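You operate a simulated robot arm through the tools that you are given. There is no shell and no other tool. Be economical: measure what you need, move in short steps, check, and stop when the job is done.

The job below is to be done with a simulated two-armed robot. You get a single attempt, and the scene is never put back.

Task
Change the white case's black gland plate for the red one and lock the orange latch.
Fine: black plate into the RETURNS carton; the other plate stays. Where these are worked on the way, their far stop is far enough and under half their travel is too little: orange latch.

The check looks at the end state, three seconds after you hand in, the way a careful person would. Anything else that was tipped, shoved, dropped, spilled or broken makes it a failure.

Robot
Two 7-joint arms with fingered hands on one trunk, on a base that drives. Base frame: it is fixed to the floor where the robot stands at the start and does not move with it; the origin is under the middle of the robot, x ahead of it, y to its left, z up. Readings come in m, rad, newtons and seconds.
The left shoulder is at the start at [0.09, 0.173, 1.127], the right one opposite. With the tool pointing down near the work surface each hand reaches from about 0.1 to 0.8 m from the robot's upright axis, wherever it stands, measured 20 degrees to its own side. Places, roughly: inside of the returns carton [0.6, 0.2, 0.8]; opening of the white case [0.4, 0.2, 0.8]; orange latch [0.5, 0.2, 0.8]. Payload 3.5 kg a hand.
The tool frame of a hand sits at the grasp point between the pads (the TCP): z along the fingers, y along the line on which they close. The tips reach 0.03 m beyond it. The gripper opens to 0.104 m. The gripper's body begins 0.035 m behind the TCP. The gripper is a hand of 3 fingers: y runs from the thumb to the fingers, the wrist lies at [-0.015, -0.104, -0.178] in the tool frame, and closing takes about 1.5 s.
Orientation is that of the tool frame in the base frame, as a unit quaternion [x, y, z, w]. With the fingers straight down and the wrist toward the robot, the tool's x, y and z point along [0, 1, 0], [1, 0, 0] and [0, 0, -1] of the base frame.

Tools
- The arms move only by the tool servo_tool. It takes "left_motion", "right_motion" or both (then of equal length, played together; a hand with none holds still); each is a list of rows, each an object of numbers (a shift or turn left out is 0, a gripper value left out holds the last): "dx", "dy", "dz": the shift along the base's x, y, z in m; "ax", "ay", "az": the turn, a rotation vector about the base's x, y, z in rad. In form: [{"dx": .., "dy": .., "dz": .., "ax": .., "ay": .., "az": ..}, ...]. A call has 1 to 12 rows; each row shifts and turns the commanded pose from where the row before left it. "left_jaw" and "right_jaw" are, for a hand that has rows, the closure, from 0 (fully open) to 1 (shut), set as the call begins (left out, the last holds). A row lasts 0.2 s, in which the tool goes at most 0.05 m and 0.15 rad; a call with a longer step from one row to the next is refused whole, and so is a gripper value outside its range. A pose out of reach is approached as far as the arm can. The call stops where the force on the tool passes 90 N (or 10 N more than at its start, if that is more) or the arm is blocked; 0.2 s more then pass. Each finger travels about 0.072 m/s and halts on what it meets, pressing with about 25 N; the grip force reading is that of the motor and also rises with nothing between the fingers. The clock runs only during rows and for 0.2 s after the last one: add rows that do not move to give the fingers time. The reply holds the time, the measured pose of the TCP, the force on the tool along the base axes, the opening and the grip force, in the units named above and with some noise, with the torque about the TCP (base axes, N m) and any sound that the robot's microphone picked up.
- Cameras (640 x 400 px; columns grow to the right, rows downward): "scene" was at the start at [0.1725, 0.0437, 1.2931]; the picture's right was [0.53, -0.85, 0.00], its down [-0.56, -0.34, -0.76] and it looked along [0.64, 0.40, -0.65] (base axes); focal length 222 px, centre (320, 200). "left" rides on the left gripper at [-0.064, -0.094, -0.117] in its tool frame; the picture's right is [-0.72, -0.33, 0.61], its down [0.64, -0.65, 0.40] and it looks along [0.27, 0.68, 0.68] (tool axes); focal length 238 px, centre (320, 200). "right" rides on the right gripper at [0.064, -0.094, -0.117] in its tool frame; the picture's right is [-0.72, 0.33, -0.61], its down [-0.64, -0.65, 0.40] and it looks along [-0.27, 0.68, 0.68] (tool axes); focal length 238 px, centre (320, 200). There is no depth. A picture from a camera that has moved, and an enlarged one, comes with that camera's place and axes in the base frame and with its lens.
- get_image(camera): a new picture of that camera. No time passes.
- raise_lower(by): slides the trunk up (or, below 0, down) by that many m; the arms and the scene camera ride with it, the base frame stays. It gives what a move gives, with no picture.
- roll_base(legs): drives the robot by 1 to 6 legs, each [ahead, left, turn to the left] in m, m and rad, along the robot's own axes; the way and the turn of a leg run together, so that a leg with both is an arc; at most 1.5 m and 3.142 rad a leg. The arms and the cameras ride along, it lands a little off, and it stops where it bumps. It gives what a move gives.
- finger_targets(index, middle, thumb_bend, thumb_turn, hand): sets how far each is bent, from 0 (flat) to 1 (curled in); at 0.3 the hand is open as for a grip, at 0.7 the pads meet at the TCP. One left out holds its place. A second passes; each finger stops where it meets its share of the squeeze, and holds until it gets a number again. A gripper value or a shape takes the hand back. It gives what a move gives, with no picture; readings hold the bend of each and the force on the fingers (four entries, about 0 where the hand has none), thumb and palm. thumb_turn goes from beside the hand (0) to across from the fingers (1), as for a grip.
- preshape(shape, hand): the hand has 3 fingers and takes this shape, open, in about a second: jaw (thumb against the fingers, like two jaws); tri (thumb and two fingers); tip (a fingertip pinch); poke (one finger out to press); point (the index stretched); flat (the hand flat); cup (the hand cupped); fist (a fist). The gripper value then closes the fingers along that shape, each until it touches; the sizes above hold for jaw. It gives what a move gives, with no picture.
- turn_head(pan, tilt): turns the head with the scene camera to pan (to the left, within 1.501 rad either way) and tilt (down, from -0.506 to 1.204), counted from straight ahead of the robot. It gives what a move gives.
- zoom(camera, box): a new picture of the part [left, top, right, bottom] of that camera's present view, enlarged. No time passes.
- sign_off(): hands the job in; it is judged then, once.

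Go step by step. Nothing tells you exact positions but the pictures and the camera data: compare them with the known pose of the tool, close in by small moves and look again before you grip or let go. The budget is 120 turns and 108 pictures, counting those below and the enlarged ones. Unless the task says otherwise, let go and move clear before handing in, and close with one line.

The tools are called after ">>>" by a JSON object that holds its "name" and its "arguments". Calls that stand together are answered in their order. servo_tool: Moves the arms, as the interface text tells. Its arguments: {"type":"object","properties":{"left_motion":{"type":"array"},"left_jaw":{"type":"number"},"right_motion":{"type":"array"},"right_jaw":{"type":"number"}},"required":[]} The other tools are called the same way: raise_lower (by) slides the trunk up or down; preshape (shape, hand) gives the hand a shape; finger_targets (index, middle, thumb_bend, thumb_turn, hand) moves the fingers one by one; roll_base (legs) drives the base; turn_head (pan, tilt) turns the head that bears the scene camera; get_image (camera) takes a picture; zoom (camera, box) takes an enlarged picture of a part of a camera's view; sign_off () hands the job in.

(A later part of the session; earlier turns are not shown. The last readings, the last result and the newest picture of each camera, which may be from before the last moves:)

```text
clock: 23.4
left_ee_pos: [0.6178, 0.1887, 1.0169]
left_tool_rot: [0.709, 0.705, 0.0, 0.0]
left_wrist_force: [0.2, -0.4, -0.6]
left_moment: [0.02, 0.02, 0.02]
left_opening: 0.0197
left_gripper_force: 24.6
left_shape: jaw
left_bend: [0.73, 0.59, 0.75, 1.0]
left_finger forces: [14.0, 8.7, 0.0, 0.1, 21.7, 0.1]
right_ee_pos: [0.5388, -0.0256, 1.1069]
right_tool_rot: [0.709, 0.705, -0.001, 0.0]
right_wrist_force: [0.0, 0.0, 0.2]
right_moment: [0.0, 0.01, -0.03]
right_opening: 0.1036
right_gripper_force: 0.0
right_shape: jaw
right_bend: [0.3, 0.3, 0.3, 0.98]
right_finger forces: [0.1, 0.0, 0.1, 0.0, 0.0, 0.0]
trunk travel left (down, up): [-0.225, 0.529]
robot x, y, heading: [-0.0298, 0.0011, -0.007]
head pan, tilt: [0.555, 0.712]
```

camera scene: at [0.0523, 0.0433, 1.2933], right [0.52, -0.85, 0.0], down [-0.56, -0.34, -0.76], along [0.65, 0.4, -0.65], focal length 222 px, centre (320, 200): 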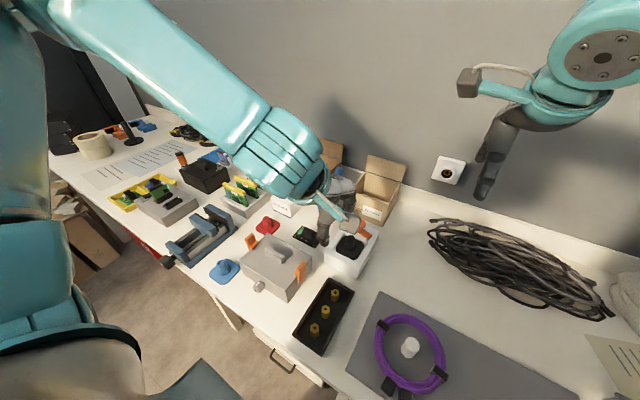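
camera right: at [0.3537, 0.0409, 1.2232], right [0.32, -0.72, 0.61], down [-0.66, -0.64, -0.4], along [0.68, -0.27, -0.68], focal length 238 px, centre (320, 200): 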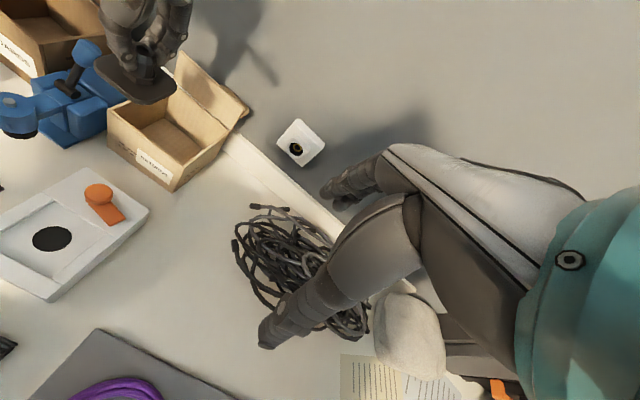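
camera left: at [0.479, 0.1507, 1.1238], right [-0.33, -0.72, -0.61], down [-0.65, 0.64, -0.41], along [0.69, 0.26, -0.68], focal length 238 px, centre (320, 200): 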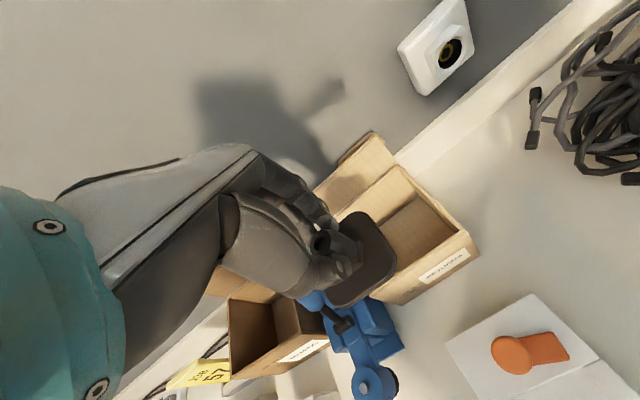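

Right over the carton at (0.618, 0.189). I'll lower to just above the rim and look.

>>> {"name": "servo_tool", "arguments": {"left_motion": [{"dx": -0.003, "dz": -0.03}, {"dz": -0.03}, {}]}}

>>> {"name": "get_image", "arguments": {"camera": "left"}}

>>> {"name": "zoom", "arguments": {"camera": "right", "box": [0, 0, 300, 200]}}

>>> {"name": "zoom", "arguments": {"camera": "scene", "box": [270, 100, 430, 260]}}

```text
clock: 24.1
left_ee_pos: [0.6141, 0.1885, 0.9568]
left_tool_rot: [0.709, 0.705, 0.001, 0.0]
left_wrist_force: [0.0, 0.4, -0.3]
left_moment: [0.0, -0.01, 0.02]
left_opening: 0.0194
left_gripper_force: 25.6
left_shape: jaw
left_bend: [0.73, 0.59, 0.75, 1.0]
left_finger forces: [14.0, 8.7, 0.0, 0.1, 21.5, 0.1]
right_ee_pos: [0.5387, -0.0247, 1.1067]
right_tool_rot: [0.709, 0.705, 0.0, 0.001]
right_wrist_force: [0.2, 0.3, -0.2]
right_moment: [0.04, 0.0, 0.0]
right_opening: 0.1038
right_gripper_force: 0.1
right_shape: jaw
right_bend: [0.3, 0.3, 0.3, 0.98]
right_finger forces: [0.0, 0.0, 0.0, 0.0, 0.0, 0.0]
trunk travel left (down, up): [-0.225, 0.529]
robot x, y, heading: [-0.0277, -0.0005, -0.004]
head pan, tilt: [0.555, 0.712]
```

```text
73 pictures are left
camera left: at [0.5189, 0.1259, 1.0752], right [-0.33, -0.72, -0.61], down [-0.65, 0.64, -0.4], along [0.69, 0.26, -0.68], focal length 238 px, centre (320, 200)
```

left: 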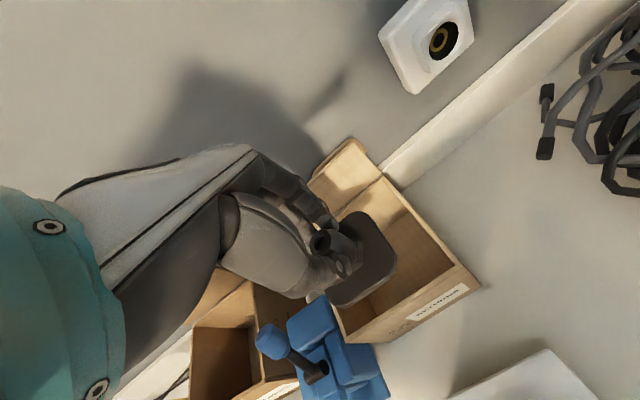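

```text
2.00 times, centred on (150, 100) of right
camera zoom: at [0.4445, 0.0398, 1.2234], right [0.32, -0.72, 0.61], down [-0.66, -0.64, -0.4], along [0.68, -0.27, -0.68], focal length 477 px, centre (660, 400)
```

zoom: 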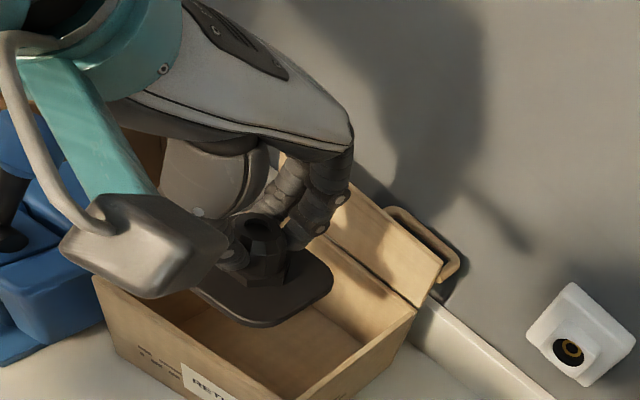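

```text
2.50 times, centred on (350, 180) of scene
camera zoom: at [0.1445, 0.0426, 1.2932], right [0.52, -0.85, 0.0], down [-0.56, -0.34, -0.76], along [0.65, 0.4, -0.65], focal length 555 px, centre (245, 250)
```

zoom: 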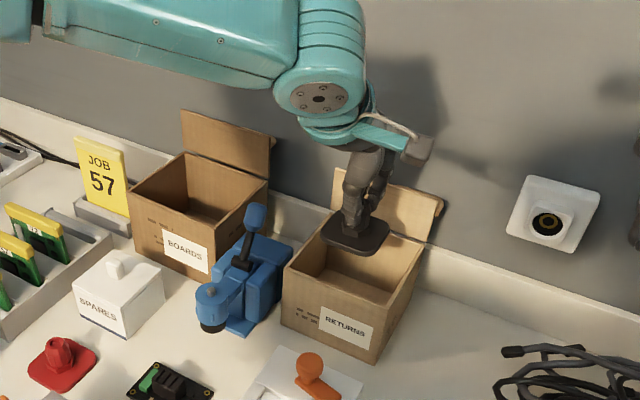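

>>> {"name": "servo_tool", "arguments": {"left_motion": [{"dz": -0.02}, {"dz": -0.02}, {"dz": -0.02}, {"dz": -0.02}, {}]}}

>>> {"name": "zoom", "arguments": {"camera": "left", "box": [240, 120, 500, 380]}}

>>> {"name": "zoom", "arguments": {"camera": "right", "box": [0, 0, 300, 200]}}

```text
clock: 25.4
left_ee_pos: [0.6119, 0.1887, 0.8769]
left_tool_rot: [0.709, 0.705, 0.0, 0.0]
left_wrist_force: [0.1, -0.4, -0.8]
left_moment: [-0.01, -0.02, -0.01]
left_opening: 0.0202
left_gripper_force: 24.6
left_shape: jaw
left_bend: [0.73, 0.58, 0.77, 1.0]
left_finger forces: [15.5, 10.3, 0.1, 0.0, 23.0, 0.1]
right_ee_pos: [0.5381, -0.0256, 1.1086]
right_tool_rot: [0.709, 0.705, 0.001, 0.0]
right_wrist_force: [0.0, 0.3, 0.8]
right_moment: [-0.02, -0.04, 0.0]
right_opening: 0.1034
right_gripper_force: 0.1
right_shape: jaw
right_bend: [0.3, 0.3, 0.3, 0.98]
right_finger forces: [0.0, 0.0, 0.1, 0.0, 0.1, 0.0]
trunk travel left (down, up): [-0.225, 0.529]
robot x, y, heading: [-0.0308, -0.0006, -0.01]
head pan, tilt: [0.555, 0.712]
```

```text
1.54 times, centred on (370, 250) of left
camera zoom: at [0.5159, 0.1261, 0.9939], right [-0.33, -0.72, -0.61], down [-0.65, 0.64, -0.4], along [0.68, 0.27, -0.68], focal length 367 px, centre (243, 123)
```

zoom: 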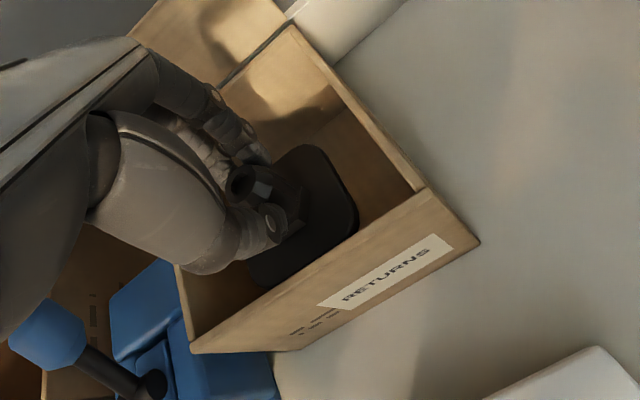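

```text
2.00 times, centred on (150, 100) of right
camera zoom: at [0.4441, 0.0396, 1.2235], right [0.32, -0.72, 0.61], down [-0.66, -0.64, -0.4], along [0.68, -0.27, -0.68], focal length 477 px, centre (660, 400)
```

zoom: 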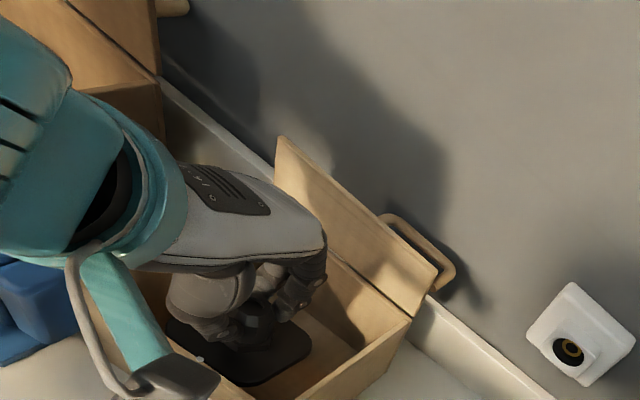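

>>> {"name": "servo_tool", "arguments": {"left_motion": [{"dx": 0.002, "dz": -0.01}, {"dx": 0.002, "dz": -0.01}, {}]}}

>>> {"name": "servo_tool", "arguments": {"left_motion": [{}, {}, {}, {}, {}], "left_jaw": 0.6}}

>>> {"name": "zoom", "arguments": {"camera": "left", "box": [240, 120, 500, 380]}}

```text
clock: 26.1
left_ee_pos: [0.6096, 0.1946, 0.8617]
left_tool_rot: [0.71, 0.704, -0.001, 0.0]
left_wrist_force: [0.4, 0.5, -0.1]
left_moment: [0.0, 0.0, -0.03]
left_opening: 0.0202
left_gripper_force: 24.9
left_shape: jaw
left_bend: [0.73, 0.58, 0.77, 1.0]
left_finger forces: [15.5, 10.4, 0.0, 0.0, 23.1, 0.1]
left hand out of reach, approached as far as the arm can: row 1, 2
right_ee_pos: [0.5378, -0.025, 1.1066]
right_tool_rot: [0.709, 0.705, 0.0, 0.0]
right_wrist_force: [0.8, 0.1, 0.1]
right_moment: [-0.02, -0.01, -0.01]
right_opening: 0.1031
right_gripper_force: 0.0
right_shape: jaw
right_bend: [0.3, 0.3, 0.3, 0.98]
right_finger forces: [0.0, 0.0, 0.0, 0.0, 0.0, 0.0]
trunk travel left (down, up): [-0.225, 0.529]
robot x, y, heading: [-0.033, 0.0007, -0.003]
head pan, tilt: [0.555, 0.712]
```

```text
clock: 27.4
left_ee_pos: [0.6093, 0.1941, 0.8625]
left_tool_rot: [0.709, 0.705, 0.0, 0.001]
left_wrist_force: [0.7, 0.3, 0.5]
left_moment: [0.01, 0.02, 0.0]
left_opening: 0.0411
left_gripper_force: 0.1
left_shape: jaw
left_bend: [0.74, 0.49, 0.73, 1.0]
left_finger forces: [0.0, 0.0, 0.0, 0.1, 0.9, 0.0]
right_ee_pos: [0.5384, -0.0242, 1.1074]
right_tool_rot: [0.708, 0.706, 0.0, 0.0]
right_wrist_force: [0.1, -0.2, 0.4]
right_moment: [-0.01, 0.01, 0.02]
right_opening: 0.1037
right_gripper_force: 0.1
right_shape: jaw
right_bend: [0.3, 0.3, 0.3, 0.98]
right_finger forces: [0.1, 0.0, 0.0, 0.0, 0.0, 0.0]
trunk travel left (down, up): [-0.225, 0.529]
robot x, y, heading: [-0.0279, 0.0038, -0.004]
head pan, tilt: [0.555, 0.712]
```

```text
1.54 times, centred on (370, 250) of left
camera zoom: at [0.5143, 0.1324, 0.9794], right [-0.33, -0.72, -0.61], down [-0.65, 0.64, -0.41], along [0.69, 0.26, -0.68], focal length 367 px, centre (243, 123)
```

zoom: 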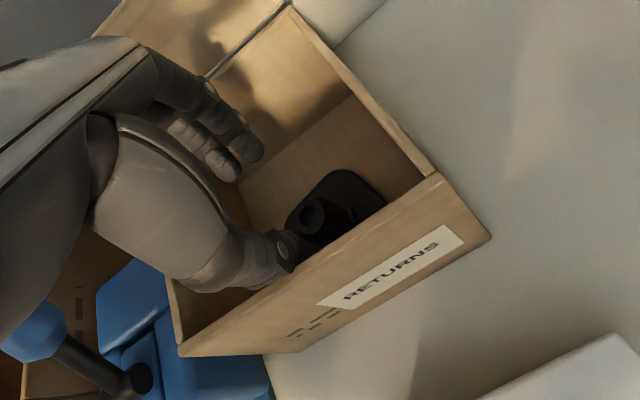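

The plate is in the carton. I'll lift the hand straight out.

>>> {"name": "servo_tool", "arguments": {"left_motion": [{"dz": 0.02}, {"dz": 0.03}, {"dz": 0.04}, {"dz": 0.04}, {"dz": 0.03}, {}]}}

>>> {"name": "get_image", "arguments": {"camera": "left"}}

>>> {"name": "zoom", "arguments": {"camera": "scene", "box": [270, 100, 430, 260]}}

```text
clock: 28.8
left_ee_pos: [0.6096, 0.1947, 1.0259]
left_tool_rot: [0.709, 0.706, 0.0, 0.0]
left_wrist_force: [-0.1, 0.6, 0.1]
left_moment: [-0.01, 0.0, -0.01]
left_opening: 0.0413
left_gripper_force: 0.0
left_shape: jaw
left_bend: [0.74, 0.49, 0.73, 1.0]
left_finger forces: [0.1, 0.0, 0.0, 0.0, 0.0, 0.1]
right_ee_pos: [0.5395, -0.0242, 1.107]
right_tool_rot: [0.709, 0.705, -0.001, 0.0]
right_wrist_force: [0.5, 0.3, 0.1]
right_moment: [0.01, 0.0, -0.04]
right_opening: 0.1037
right_gripper_force: 0.1
right_shape: jaw
right_bend: [0.3, 0.3, 0.3, 0.98]
right_finger forces: [0.0, 0.0, 0.1, 0.1, 0.0, 0.1]
trunk travel left (down, up): [-0.225, 0.529]
robot x, y, heading: [-0.0306, -0.0004, -0.006]
head pan, tilt: [0.555, 0.712]
```

```text
67 pictures are left
camera left: at [0.5148, 0.1325, 1.1423], right [-0.33, -0.72, -0.61], down [-0.65, 0.64, -0.4], along [0.68, 0.27, -0.68], focal length 238 px, centre (320, 200)
```

left: 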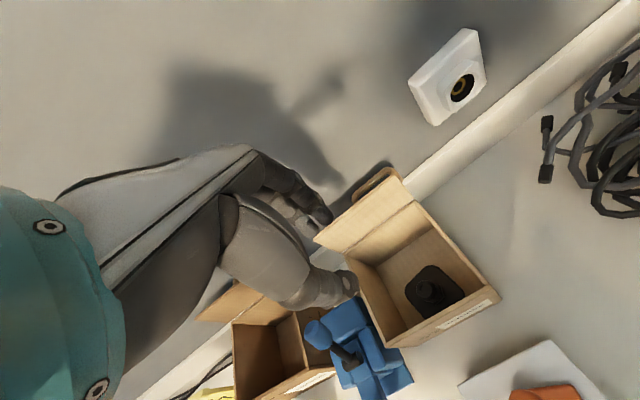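

```text
2.50 times, centred on (350, 180) of scene
camera zoom: at [0.1448, 0.0427, 1.2931], right [0.52, -0.85, 0.0], down [-0.56, -0.34, -0.76], along [0.65, 0.4, -0.65], focal length 555 px, centre (245, 250)
```

zoom: 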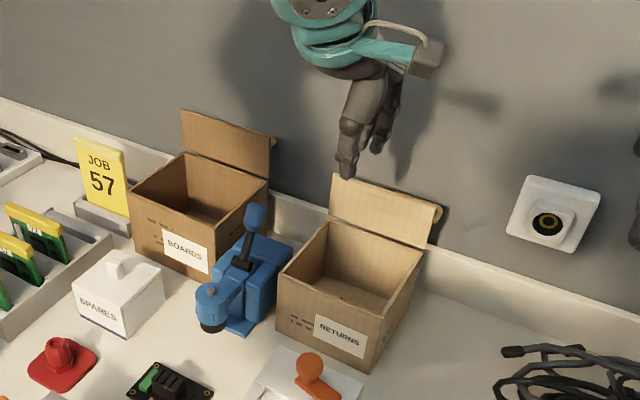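

The black plate lies flat in the carton. Now I'll roll back and go above the red plate.

>>> {"name": "roll_base", "arguments": {"legs": [[-0.09, 0, 0]]}}

>>> {"name": "servo_tool", "arguments": {"left_motion": [{"dx": -0.02, "dy": 0.04}, {"dx": -0.02, "dy": 0.04}, {"dx": -0.025, "dy": 0.04}, {"dx": -0.025, "dy": 0.04}, {"dx": -0.025, "dy": 0.04}, {"dx": -0.02, "dy": 0.035}, {"dz": -0.04}, {"dz": -0.04}, {}]}}

>>> {"name": "get_image", "arguments": {"camera": "left"}}

>>> {"name": "get_image", "arguments": {"camera": "scene"}}

```text
clock: 29.9
left_ee_pos: [0.5199, 0.196, 1.0259]
left_tool_rot: [0.71, 0.704, 0.001, -0.001]
left_wrist_force: [-1.3, -0.1, -0.2]
left_moment: [0.0, 0.01, 0.01]
left_opening: 0.0415
left_gripper_force: 0.0
left_shape: jaw
left_bend: [0.74, 0.49, 0.73, 1.0]
left_finger forces: [0.0, 0.0, 0.0, 0.0, 0.0, 0.0]
right_ee_pos: [0.448, -0.0248, 1.1082]
right_tool_rot: [0.709, 0.705, 0.001, 0.001]
right_wrist_force: [-0.3, 0.3, 0.3]
right_moment: [0.03, -0.02, -0.01]
right_opening: 0.1037
right_gripper_force: 0.0
right_shape: jaw
right_bend: [0.3, 0.3, 0.3, 0.98]
right_finger forces: [0.0, 0.1, 0.0, 0.1, 0.0, 0.0]
trunk travel left (down, up): [-0.225, 0.529]
robot x, y, heading: [-0.1168, 0.0016, -0.006]
head pan, tilt: [0.555, 0.712]
```

```text
clock: 31.9
left_ee_pos: [0.3881, 0.4285, 0.9444]
left_tool_rot: [0.71, 0.705, 0.0, 0.0]
left_wrist_force: [-0.6, -0.2, -0.6]
left_moment: [0.04, 0.03, -0.02]
left_opening: 0.0416
left_gripper_force: 0.2
left_shape: jaw
left_bend: [0.74, 0.49, 0.73, 1.0]
left_finger forces: [0.0, 0.0, 0.0, 0.0, 0.0, 0.1]
right_ee_pos: [0.4489, -0.0267, 1.1072]
right_tool_rot: [0.71, 0.704, 0.0, 0.0]
right_wrist_force: [0.0, 0.5, -0.3]
right_moment: [-0.01, 0.03, 0.0]
right_opening: 0.1038
right_gripper_force: 0.0
right_shape: jaw
right_bend: [0.3, 0.3, 0.3, 0.98]
right_finger forces: [0.0, 0.0, 0.0, 0.1, 0.0, 0.0]
trunk travel left (down, up): [-0.225, 0.529]
robot x, y, heading: [-0.1161, -0.0001, -0.008]
head pan, tilt: [0.555, 0.712]
```

```text
65 pictures are left
camera left: at [0.2932, 0.3667, 1.0613], right [-0.33, -0.72, -0.61], down [-0.65, 0.65, -0.4], along [0.69, 0.26, -0.68], focal length 238 px, centre (320, 200)
```

left: 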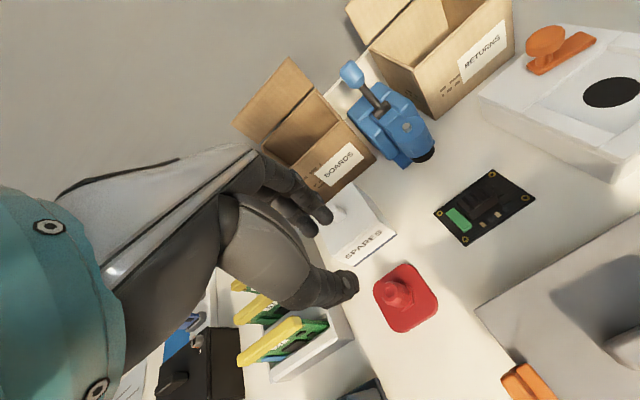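

```text
64 pictures are left
camera scene: at [0.0555, 0.0428, 1.2932], right [0.52, -0.85, 0.0], down [-0.56, -0.34, -0.76], along [0.65, 0.39, -0.65], focal length 222 px, centre (320, 200)
```

scene: 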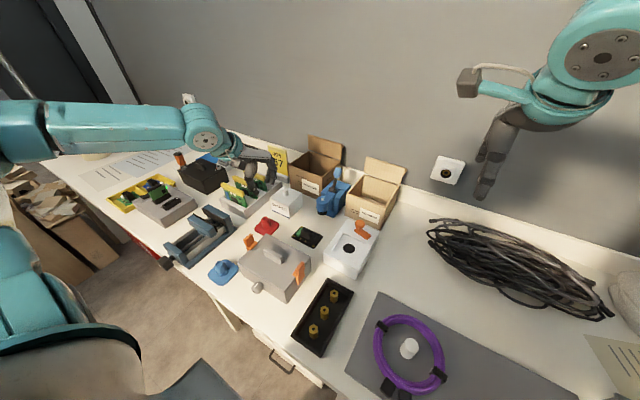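

>>> {"name": "zoom", "arguments": {"camera": "left", "box": [340, 240, 460, 360]}}

>>> {"name": "zoom", "arguments": {"camera": "scene", "box": [230, 195, 310, 255]}}

```text
3.33 times, centred on (400, 300) of left
camera zoom: at [0.2932, 0.3667, 1.0613], right [-0.33, -0.72, -0.61], down [-0.65, 0.65, -0.4], along [0.69, 0.26, -0.68], focal length 794 px, centre (53, -133)
```

zoom: 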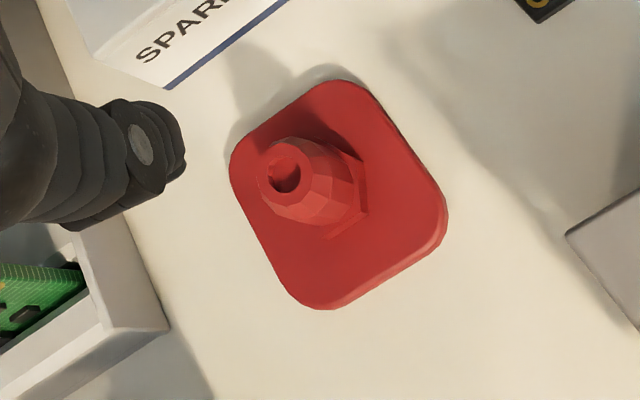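

```text
6.67 times, centred on (270, 225) of scene
camera zoom: at [0.0555, 0.0428, 1.2932], right [0.52, -0.85, 0.0], down [-0.56, -0.34, -0.76], along [0.65, 0.39, -0.65], focal length 1479 px, centre (653, 33)
```

zoom: 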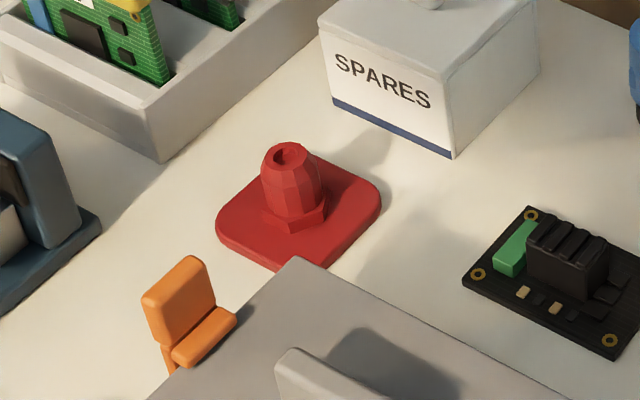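

The red plate is square to the base, with its gland at about (0.381, 0.441) and top near z 0.80. I'll lower above it with the fingers half open and check.

>>> {"name": "servo_tool", "arguments": {"left_motion": [{"dx": -0.007, "dy": 0.012, "dz": -0.03}, {"dz": -0.04}, {"dz": -0.01}, {}, {}], "left_jaw": 0.48}}

>>> {"name": "zoom", "arguments": {"camera": "left", "box": [260, 170, 460, 380]}}

>>> {"name": "zoom", "arguments": {"camera": "scene", "box": [210, 175, 310, 255]}}

```text
clock: 33.0
left_ee_pos: [0.3785, 0.4422, 0.866]
left_tool_rot: [0.709, 0.705, 0.0, 0.0]
left_wrist_force: [0.0, 0.7, 0.3]
left_moment: [0.0, -0.02, 0.02]
left_opening: 0.0537
left_gripper_force: 0.2
left_shape: jaw
left_bend: [0.74, 0.44, 0.69, 1.0]
left_finger forces: [0.0, 0.0, 0.0, 0.0, 0.0, 0.0]
right_ee_pos: [0.4497, -0.0247, 1.1067]
right_tool_rot: [0.709, 0.705, 0.0, 0.001]
right_wrist_force: [0.1, 0.3, 0.6]
right_moment: [0.02, 0.03, -0.02]
right_opening: 0.1032
right_gripper_force: 0.1
right_shape: jaw
right_bend: [0.3, 0.3, 0.3, 0.98]
right_finger forces: [0.0, 0.0, 0.1, 0.0, 0.1, 0.1]
trunk travel left (down, up): [-0.225, 0.529]
robot x, y, heading: [-0.1178, 0.0008, -0.006]
head pan, tilt: [0.555, 0.712]
```

```text
1.90 times, centred on (360, 275) of left
camera zoom: at [0.2834, 0.3805, 0.982], right [-0.33, -0.72, -0.61], down [-0.65, 0.65, -0.4], along [0.69, 0.26, -0.68], focal length 454 px, centre (244, 57)
```

zoom: 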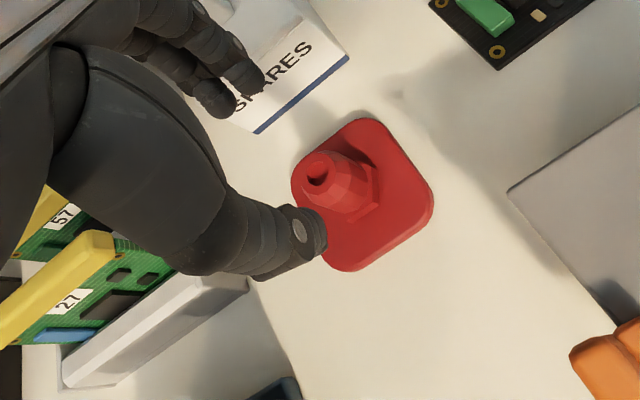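

```text
5.00 times, centred on (260, 215) of scene
camera zoom: at [0.0555, 0.043, 1.2931], right [0.52, -0.85, 0.0], down [-0.56, -0.34, -0.76], along [0.65, 0.39, -0.65], focal length 1110 px, centre (620, 125)
```

zoom: 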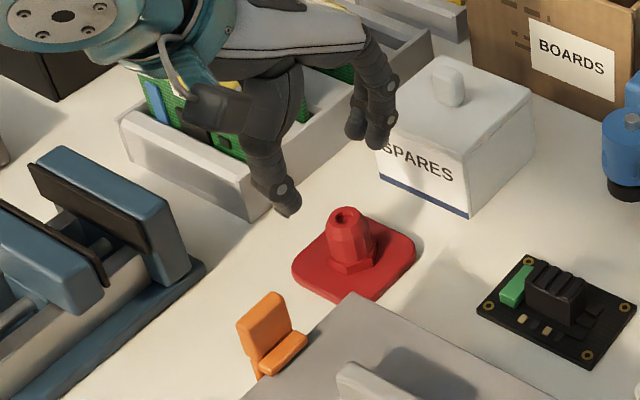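

>>> {"name": "servo_tool", "arguments": {"left_motion": [{"dx": 0.003, "dy": 0.004, "dz": -0.02}, {"dz": -0.02}, {}]}}

>>> {"name": "zoom", "arguments": {"camera": "left", "box": [260, 170, 460, 380]}}

>>> {"name": "zoom", "arguments": {"camera": "scene", "box": [230, 185, 310, 245]}}

```text
clock: 33.9
left_ee_pos: [0.3807, 0.4459, 0.8255]
left_tool_rot: [0.71, 0.704, 0.0, -0.001]
left_wrist_force: [0.4, 0.0, 0.3]
left_moment: [0.01, 0.01, 0.0]
left_opening: 0.0538
left_gripper_force: 0.0
left_shape: jaw
left_bend: [0.74, 0.44, 0.69, 1.0]
left_finger forces: [0.1, 0.0, 0.1, 0.1, 0.0, 0.1]
right_ee_pos: [0.4496, -0.0251, 1.1077]
right_tool_rot: [0.71, 0.705, 0.0, 0.001]
right_wrist_force: [-0.2, -0.7, 0.0]
right_moment: [-0.01, -0.03, 0.02]
right_opening: 0.1035
right_gripper_force: 0.2
right_shape: jaw
right_bend: [0.3, 0.3, 0.3, 0.98]
right_finger forces: [0.0, 0.0, 0.1, 0.1, 0.1, 0.1]
trunk travel left (down, up): [-0.225, 0.529]
robot x, y, heading: [-0.1171, -0.0011, -0.01]
head pan, tilt: [0.555, 0.712]
```

```text
1.90 times, centred on (360, 275) of left
camera zoom: at [0.2866, 0.3834, 0.943], right [-0.33, -0.72, -0.61], down [-0.65, 0.64, -0.4], along [0.69, 0.26, -0.68], focal length 454 px, centre (244, 57)
```

zoom: 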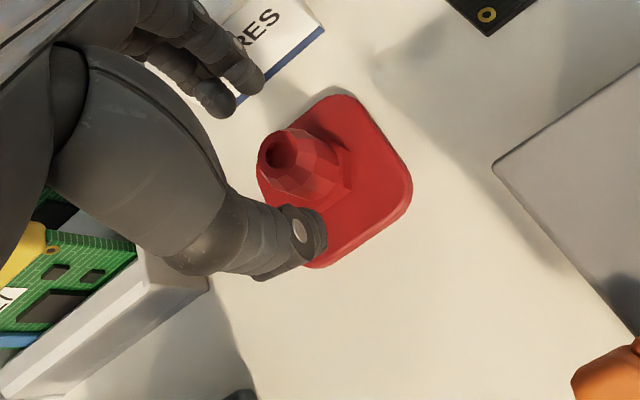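

```text
6.67 times, centred on (270, 215) of scene
camera zoom: at [0.0555, 0.0429, 1.2931], right [0.52, -0.85, 0.0], down [-0.56, -0.34, -0.76], along [0.65, 0.39, -0.65], focal length 1479 px, centre (653, 100)
```

zoom: 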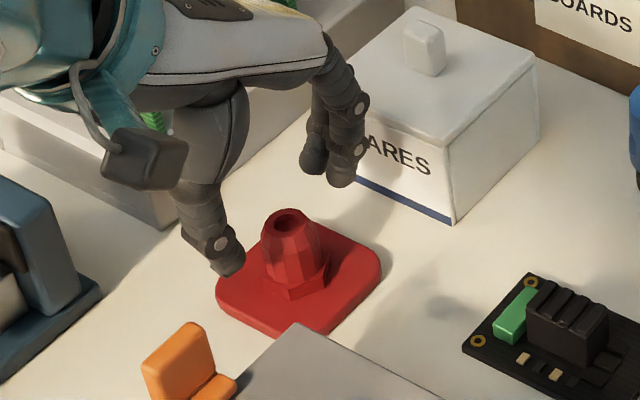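

Aligned within a millimetre or two. I'll lower to gripping height and close.

>>> {"name": "servo_tool", "arguments": {"left_motion": [{"dz": -0.008}, {"dz": -0.007}, {}]}}

>>> {"name": "zoom", "arguments": {"camera": "left", "box": [260, 170, 460, 380]}}

>>> {"name": "zoom", "arguments": {"camera": "scene", "box": [230, 185, 310, 245]}}

```text
clock: 34.6
left_ee_pos: [0.3827, 0.4458, 0.8105]
left_tool_rot: [0.71, 0.705, 0.001, 0.0]
left_wrist_force: [0.7, 0.7, -0.3]
left_moment: [-0.02, -0.02, -0.06]
left_opening: 0.0537
left_gripper_force: 0.0
left_shape: jaw
left_bend: [0.74, 0.44, 0.69, 1.0]
left_finger forces: [0.0, 0.0, 0.0, 0.1, 0.1, 0.0]
right_ee_pos: [0.45, -0.0251, 1.1082]
right_tool_rot: [0.71, 0.704, 0.0, 0.0]
right_wrist_force: [1.2, -0.8, -0.6]
right_moment: [0.01, 0.01, 0.02]
right_opening: 0.1034
right_gripper_force: 0.0
right_shape: jaw
right_bend: [0.3, 0.3, 0.3, 0.98]
right_finger forces: [0.1, 0.0, 0.1, 0.1, 0.1, 0.0]
trunk travel left (down, up): [-0.225, 0.529]
robot x, y, heading: [-0.1225, 0.0011, -0.008]
head pan, tilt: [0.555, 0.712]
```

```text
1.90 times, centred on (360, 275) of left
camera zoom: at [0.2868, 0.3832, 0.9273], right [-0.33, -0.72, -0.61], down [-0.65, 0.65, -0.4], along [0.69, 0.26, -0.68], focal length 454 px, centre (244, 57)
```

zoom: 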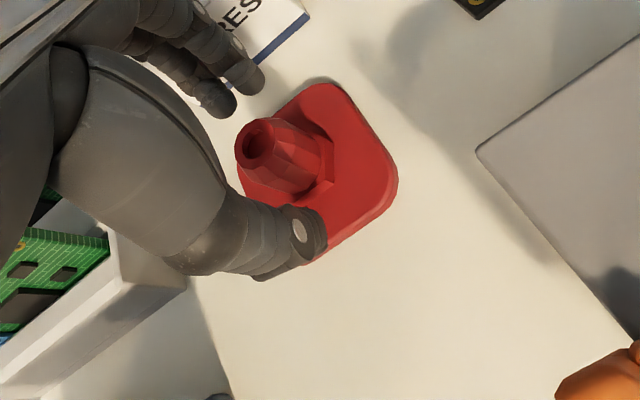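

```text
6.67 times, centred on (270, 215) of scene
camera zoom: at [0.0555, 0.0429, 1.2931], right [0.52, -0.85, 0.0], down [-0.56, -0.34, -0.76], along [0.65, 0.39, -0.65], focal length 1479 px, centre (653, 100)
```

zoom: 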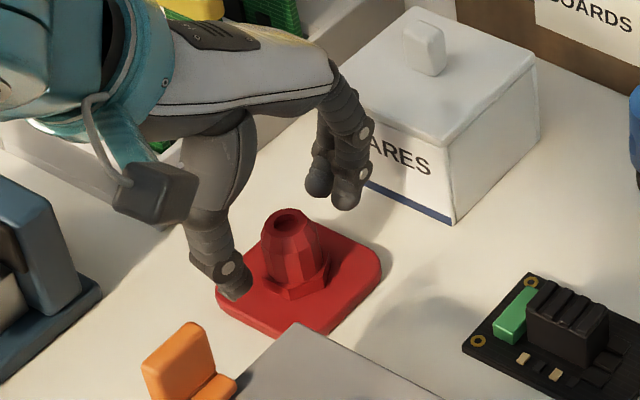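

>>> {"name": "servo_tool", "arguments": {"left_motion": [{"dx": -0.002, "dy": -0.002, "dz": -0.003}, {}]}}

>>> {"name": "servo_tool", "arguments": {"left_motion": [{}, {}, {}, {}, {}, {}], "left_jaw": 1.0}}

>>> {"name": "zoom", "arguments": {"camera": "left", "box": [260, 170, 460, 380]}}

```text
clock: 35.2
left_ee_pos: [0.38, 0.4429, 0.8067]
left_tool_rot: [0.71, 0.704, 0.0, 0.0]
left_wrist_force: [-0.6, 0.0, -0.5]
left_moment: [0.0, -0.03, 0.01]
left_opening: 0.0537
left_gripper_force: 0.0
left_shape: jaw
left_bend: [0.74, 0.44, 0.69, 1.0]
left_finger forces: [0.0, 0.1, 0.0, 0.0, 0.0, 0.0]
right_ee_pos: [0.4488, -0.0248, 1.1076]
right_tool_rot: [0.709, 0.705, 0.001, 0.0]
right_wrist_force: [0.2, -0.2, 0.0]
right_moment: [0.01, -0.01, 0.0]
right_opening: 0.1037
right_gripper_force: 0.0
right_shape: jaw
right_bend: [0.3, 0.3, 0.3, 0.98]
right_finger forces: [0.0, 0.0, 0.0, 0.0, 0.0, 0.1]
trunk travel left (down, up): [-0.225, 0.529]
robot x, y, heading: [-0.1158, -0.0005, -0.006]
head pan, tilt: [0.555, 0.712]
```

```text
clock: 36.6
left_ee_pos: [0.3794, 0.4434, 0.8074]
left_tool_rot: [0.71, 0.704, -0.001, 0.0]
left_wrist_force: [-0.7, 0.1, -0.7]
left_moment: [0.02, 0.02, -0.01]
left_opening: 0.0192
left_gripper_force: 25.1
left_shape: jaw
left_bend: [0.73, 0.59, 0.75, 1.0]
left_finger forces: [13.8, 8.0, 0.0, 0.0, 21.8, 0.1]
right_ee_pos: [0.4493, -0.0253, 1.1068]
right_tool_rot: [0.709, 0.705, -0.001, 0.0]
right_wrist_force: [0.4, -0.2, 0.4]
right_moment: [-0.01, -0.01, -0.02]
right_opening: 0.1035
right_gripper_force: 0.2
right_shape: jaw
right_bend: [0.3, 0.3, 0.3, 0.98]
right_finger forces: [0.0, 0.0, 0.0, 0.0, 0.0, 0.0]
trunk travel left (down, up): [-0.225, 0.529]
robot x, y, heading: [-0.1185, -0.0002, -0.003]
head pan, tilt: [0.555, 0.712]
```

```text
1.90 times, centred on (360, 275) of left
camera zoom: at [0.285, 0.381, 0.9244], right [-0.33, -0.72, -0.61], down [-0.65, 0.65, -0.4], along [0.69, 0.26, -0.68], focal length 454 px, centre (244, 57)
```

zoom: 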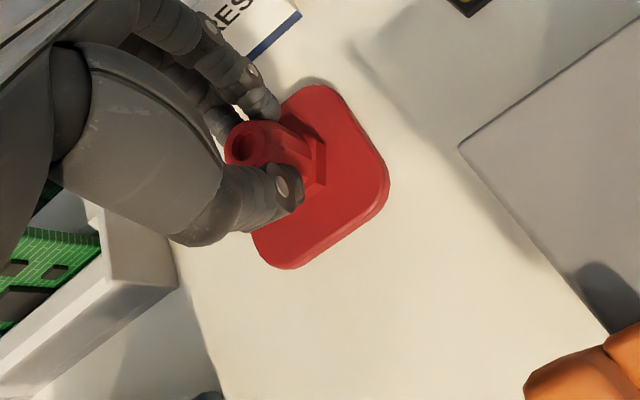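

Same grip readings as with the black plate. Lift and carry to above the case.

>>> {"name": "servo_tool", "arguments": {"left_motion": [{"dz": 0.01}, {"dz": 0.04}, {"dz": 0.05}, {"dz": 0.04}, {"dx": 0.005, "dy": -0.045}, {"dx": 0.006, "dy": -0.045}, {"dx": 0.006, "dy": -0.045, "az": 0.006}, {"dx": 0.006, "dy": -0.045}, {"dx": 0.005, "dy": -0.045}, {"dx": 0.005, "dy": -0.047}, {}, {}]}}

>>> {"name": "get_image", "arguments": {"camera": "left"}}

>>> {"name": "zoom", "arguments": {"camera": "scene", "box": [290, 160, 410, 280]}}

```text
clock: 39.2
left_ee_pos: [0.4116, 0.1695, 0.9473]
left_tool_rot: [0.707, 0.707, -0.001, 0.0]
left_wrist_force: [-0.1, -0.2, -0.4]
left_moment: [-0.01, 0.0, -0.02]
left_opening: 0.019
left_gripper_force: 25.4
left_shape: jaw
left_bend: [0.73, 0.59, 0.75, 1.0]
left_finger forces: [13.0, 9.3, 0.0, 0.0, 21.4, 0.0]
right_ee_pos: [0.4482, -0.0261, 1.1079]
right_tool_rot: [0.709, 0.705, -0.001, 0.0]
right_wrist_force: [0.3, 0.6, 1.1]
right_moment: [-0.01, 0.02, -0.01]
right_opening: 0.1036
right_gripper_force: 0.0
right_shape: jaw
right_bend: [0.3, 0.3, 0.3, 0.98]
right_finger forces: [0.0, 0.1, 0.0, 0.0, 0.0, 0.0]
trunk travel left (down, up): [-0.225, 0.529]
robot x, y, heading: [-0.1174, -0.0009, -0.004]
head pan, tilt: [0.555, 0.712]
```

```text
54 pictures are left
camera left: at [0.3178, 0.1074, 1.0643], right [-0.33, -0.72, -0.61], down [-0.65, 0.64, -0.4], along [0.68, 0.27, -0.68], focal length 238 px, centre (320, 200)
```

left: 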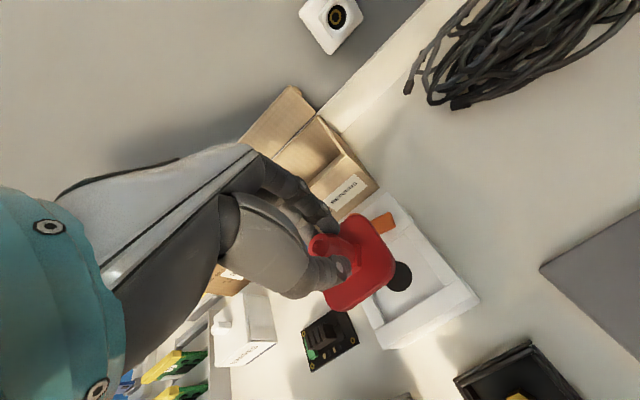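

```text
3.33 times, centred on (350, 220) of scene
camera zoom: at [0.0557, 0.0427, 1.2931], right [0.52, -0.85, 0.0], down [-0.56, -0.34, -0.76], along [0.65, 0.39, -0.65], focal length 740 px, centre (220, 133)
```

zoom: 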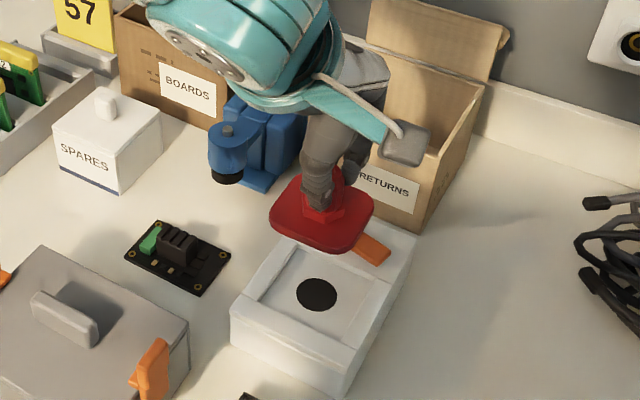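

The red plate sits in the hand as the black one did. Lower toward the pocket, watching the force.

>>> {"name": "servo_tool", "arguments": {"left_motion": [{"dx": 0.001, "dy": 0.0015, "dz": -0.03}, {"dz": -0.03}, {"dz": -0.01}, {}]}}

>>> {"name": "zoom", "arguments": {"camera": "left", "box": [260, 170, 460, 380]}}

>>> {"name": "zoom", "arguments": {"camera": "scene", "box": [310, 200, 390, 280]}}

```text
clock: 40.2
left_ee_pos: [0.4129, 0.1729, 0.8768]
left_tool_rot: [0.707, 0.707, 0.0, -0.001]
left_wrist_force: [0.3, -1.4, -0.5]
left_moment: [-0.02, -0.01, 0.0]
left_opening: 0.0191
left_gripper_force: 25.0
left_shape: jaw
left_bend: [0.73, 0.59, 0.75, 1.0]
left_finger forces: [13.1, 9.5, 0.1, 0.0, 21.5, 0.0]
right_ee_pos: [0.4494, -0.0253, 1.1074]
right_tool_rot: [0.709, 0.705, 0.0, 0.0]
right_wrist_force: [-0.7, 0.3, 0.3]
right_moment: [0.0, 0.04, 0.01]
right_opening: 0.1034
right_gripper_force: 0.0
right_shape: jaw
right_bend: [0.3, 0.3, 0.3, 0.98]
right_finger forces: [0.0, 0.0, 0.0, 0.0, 0.0, 0.1]
trunk travel left (down, up): [-0.225, 0.529]
robot x, y, heading: [-0.1157, 0.0013, -0.008]
head pan, tilt: [0.555, 0.712]
```

```text
1.90 times, centred on (360, 275) of left
camera zoom: at [0.3192, 0.11, 0.9946], right [-0.33, -0.72, -0.61], down [-0.65, 0.64, -0.4], along [0.68, 0.27, -0.68], focal length 454 px, centre (244, 57)
```

zoom: 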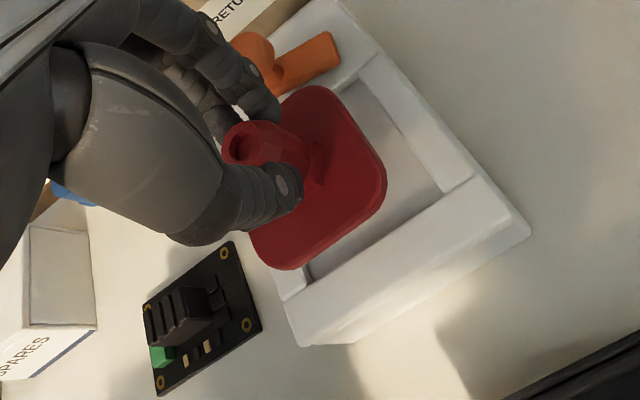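

```text
5.00 times, centred on (350, 240) of scene
camera zoom: at [0.0556, 0.0429, 1.2931], right [0.52, -0.85, 0.0], down [-0.56, -0.34, -0.76], along [0.65, 0.39, -0.65], focal length 1110 px, centre (170, 0)
```

zoom: 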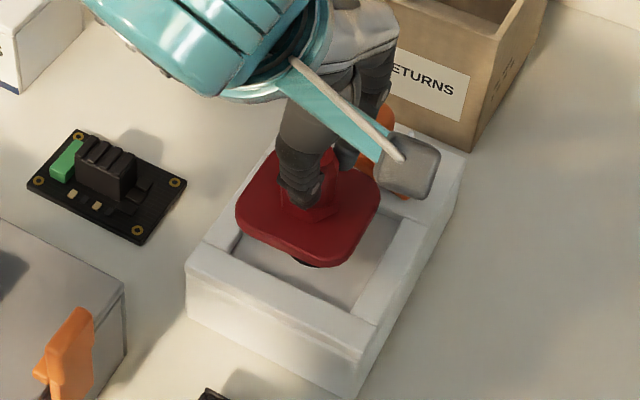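

>>> {"name": "servo_tool", "arguments": {"left_motion": [{"dy": -0.001, "dz": -0.008}, {"dz": -0.006}, {"dz": -0.004}, {}]}}

>>> {"name": "zoom", "arguments": {"camera": "left", "box": [260, 170, 460, 380]}}

>>> {"name": "zoom", "arguments": {"camera": "scene", "box": [310, 200, 390, 280]}}

```text
clock: 41.2
left_ee_pos: [0.4141, 0.1724, 0.8581]
left_tool_rot: [0.707, 0.707, 0.001, 0.0]
left_wrist_force: [-0.8, 0.1, -0.9]
left_moment: [0.01, 0.0, -0.04]
left_opening: 0.019
left_gripper_force: 25.4
left_shape: jaw
left_bend: [0.73, 0.59, 0.75, 1.0]
left_finger forces: [13.2, 9.5, 0.0, 0.0, 21.4, 0.0]
right_ee_pos: [0.4488, -0.0255, 1.1072]
right_tool_rot: [0.709, 0.705, -0.001, 0.001]
right_wrist_force: [-1.6, -0.6, -0.6]
right_moment: [0.0, -0.01, 0.03]
right_opening: 0.1035
right_gripper_force: 0.1
right_shape: jaw
right_bend: [0.3, 0.3, 0.3, 0.98]
right_finger forces: [0.1, 0.0, 0.0, 0.0, 0.0, 0.1]
trunk travel left (down, up): [-0.225, 0.529]
robot x, y, heading: [-0.1156, -0.0001, -0.009]
head pan, tilt: [0.555, 0.712]
```

```text
1.90 times, centred on (360, 275) of left
camera zoom: at [0.319, 0.1097, 0.976], right [-0.33, -0.72, -0.61], down [-0.65, 0.64, -0.4], along [0.68, 0.27, -0.68], focal length 454 px, centre (244, 57)
```

zoom: 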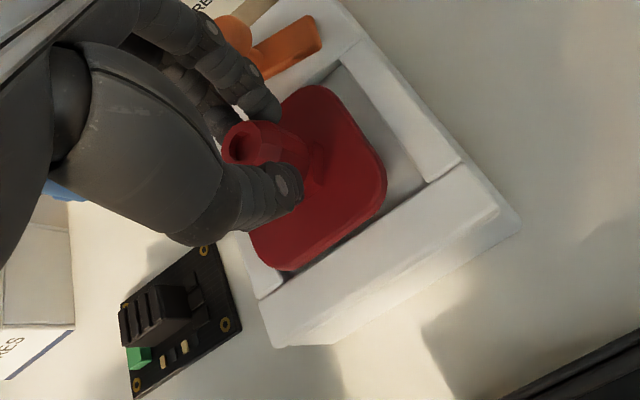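

```text
5.00 times, centred on (350, 240) of scene
camera zoom: at [0.0556, 0.0429, 1.2931], right [0.52, -0.85, 0.0], down [-0.56, -0.34, -0.76], along [0.65, 0.39, -0.65], focal length 1110 px, centre (170, 0)
```

zoom: 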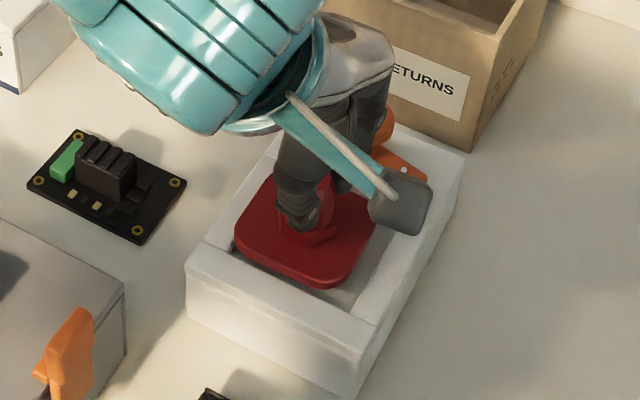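

Compared with the black plate, the red one sits about 4 mm too far left (+y) in the pocket. I'll shift before lowering.

>>> {"name": "servo_tool", "arguments": {"left_motion": [{"dx": 0.001, "dy": -0.004}, {}]}}

>>> {"name": "zoom", "arguments": {"camera": "left", "box": [260, 170, 460, 380]}}

>>> {"name": "zoom", "arguments": {"camera": "scene", "box": [310, 210, 380, 280]}}

```text
clock: 41.9
left_ee_pos: [0.415, 0.1685, 0.8589]
left_tool_rot: [0.707, 0.707, 0.001, 0.0]
left_wrist_force: [0.7, -0.8, 0.5]
left_moment: [0.05, 0.03, 0.01]
left_opening: 0.019
left_gripper_force: 25.4
left_shape: jaw
left_bend: [0.73, 0.59, 0.75, 1.0]
left_finger forces: [13.2, 9.7, 0.1, 0.0, 21.3, 0.1]
right_ee_pos: [0.4487, -0.0248, 1.1075]
right_tool_rot: [0.71, 0.704, 0.001, 0.0]
right_wrist_force: [0.1, -0.2, -0.6]
right_moment: [0.01, 0.02, 0.0]
right_opening: 0.104
right_gripper_force: 0.0
right_shape: jaw
right_bend: [0.3, 0.3, 0.3, 0.98]
right_finger forces: [0.1, 0.0, 0.0, 0.0, 0.0, 0.1]
trunk travel left (down, up): [-0.225, 0.529]
robot x, y, heading: [-0.1175, 0.0013, -0.005]
head pan, tilt: [0.555, 0.712]
```

```text
1.90 times, centred on (360, 275) of left
camera zoom: at [0.3203, 0.106, 0.9762], right [-0.33, -0.72, -0.61], down [-0.65, 0.64, -0.4], along [0.68, 0.27, -0.68], focal length 454 px, centre (244, 57)
```

zoom: 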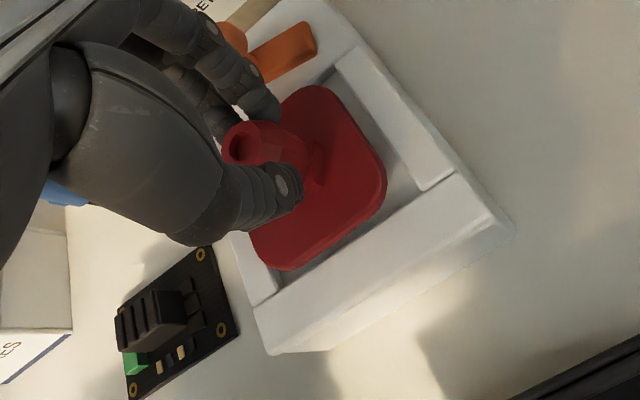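

```text
5.71 times, centred on (345, 245) of scene
camera zoom: at [0.0556, 0.043, 1.2931], right [0.52, -0.85, 0.0], down [-0.56, -0.34, -0.76], along [0.65, 0.39, -0.65], focal length 1268 px, centre (177, -57)
```

zoom: 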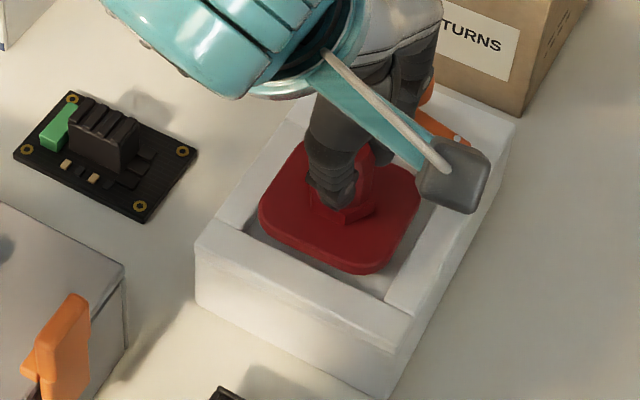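

Gaps look even. Lowering to the seat at z ≈ 0.848.

>>> {"name": "servo_tool", "arguments": {"left_motion": [{"dz": -0.004}, {"dz": -0.004}, {"dz": -0.002}, {}]}}

>>> {"name": "zoom", "arguments": {"camera": "scene", "box": [310, 210, 380, 280]}}

```text
clock: 42.9
left_ee_pos: [0.4161, 0.1688, 0.8494]
left_tool_rot: [0.707, 0.707, 0.0, 0.0]
left_wrist_force: [0.2, -0.4, 0.2]
left_moment: [0.0, 0.0, 0.0]
left_opening: 0.0187
left_gripper_force: 25.2
left_shape: jaw
left_bend: [0.73, 0.59, 0.75, 1.0]
left_finger forces: [13.1, 9.5, 0.0, 0.0, 21.4, 0.0]
right_ee_pos: [0.4495, -0.0251, 1.1075]
right_tool_rot: [0.71, 0.704, 0.0, 0.0]
right_wrist_force: [0.8, 0.3, 0.0]
right_moment: [-0.01, 0.0, -0.02]
right_opening: 0.1033
right_gripper_force: 0.1
right_shape: jaw
right_bend: [0.3, 0.3, 0.3, 0.98]
right_finger forces: [0.1, 0.0, 0.0, 0.1, 0.1, 0.0]
trunk travel left (down, up): [-0.225, 0.529]
robot x, y, heading: [-0.1142, -0.0002, -0.009]
head pan, tilt: [0.555, 0.712]
```

```text
5.71 times, centred on (345, 245) of scene
camera zoom: at [0.0556, 0.0429, 1.2931], right [0.52, -0.85, 0.0], down [-0.56, -0.34, -0.76], along [0.65, 0.39, -0.65], focal length 1268 px, centre (177, -57)
```

zoom: 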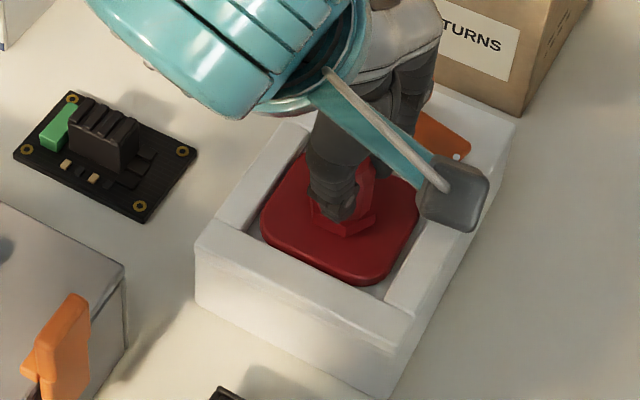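

>>> {"name": "servo_tool", "arguments": {"left_motion": [{"dz": -0.002}, {"dz": -0.002}, {}]}}

>>> {"name": "zoom", "arguments": {"camera": "left", "box": [260, 170, 460, 380]}}

```text
clock: 43.6
left_ee_pos: [0.4152, 0.1676, 0.8472]
left_tool_rot: [0.708, 0.707, 0.001, 0.001]
left_wrist_force: [-0.7, 1.4, 11.5]
left_moment: [0.08, -0.03, -0.02]
left_opening: 0.0195
left_gripper_force: 24.7
left_shape: jaw
left_bend: [0.73, 0.59, 0.75, 1.0]
left_finger forces: [13.9, 10.6, 0.0, 0.1, 24.5, 0.1]
right_ee_pos: [0.4483, -0.0248, 1.1078]
right_tool_rot: [0.709, 0.705, 0.0, 0.0]
right_wrist_force: [0.5, 0.9, -0.2]
right_moment: [0.01, -0.03, 0.0]
right_opening: 0.1035
right_gripper_force: 0.1
right_shape: jaw
right_bend: [0.3, 0.3, 0.3, 0.98]
right_finger forces: [0.0, 0.1, 0.0, 0.0, 0.1, 0.0]
trunk travel left (down, up): [-0.225, 0.529]
robot x, y, heading: [-0.1183, -0.0013, -0.009]
head pan, tilt: [0.555, 0.712]
```

```text
1.90 times, centred on (360, 275) of left
camera zoom: at [0.3206, 0.1048, 0.9642], right [-0.32, -0.72, -0.61], down [-0.65, 0.64, -0.41], along [0.69, 0.27, -0.68], focal length 454 px, centre (244, 57)
```

zoom: 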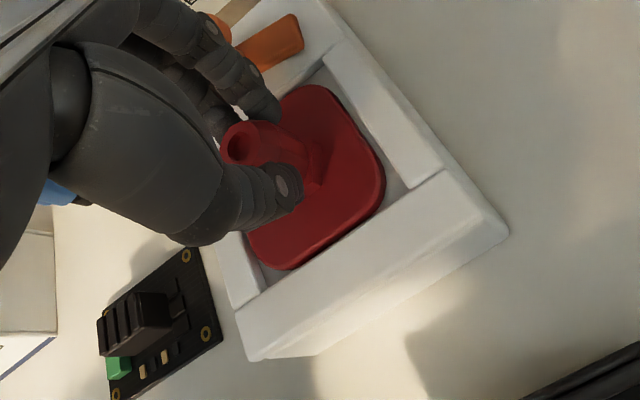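

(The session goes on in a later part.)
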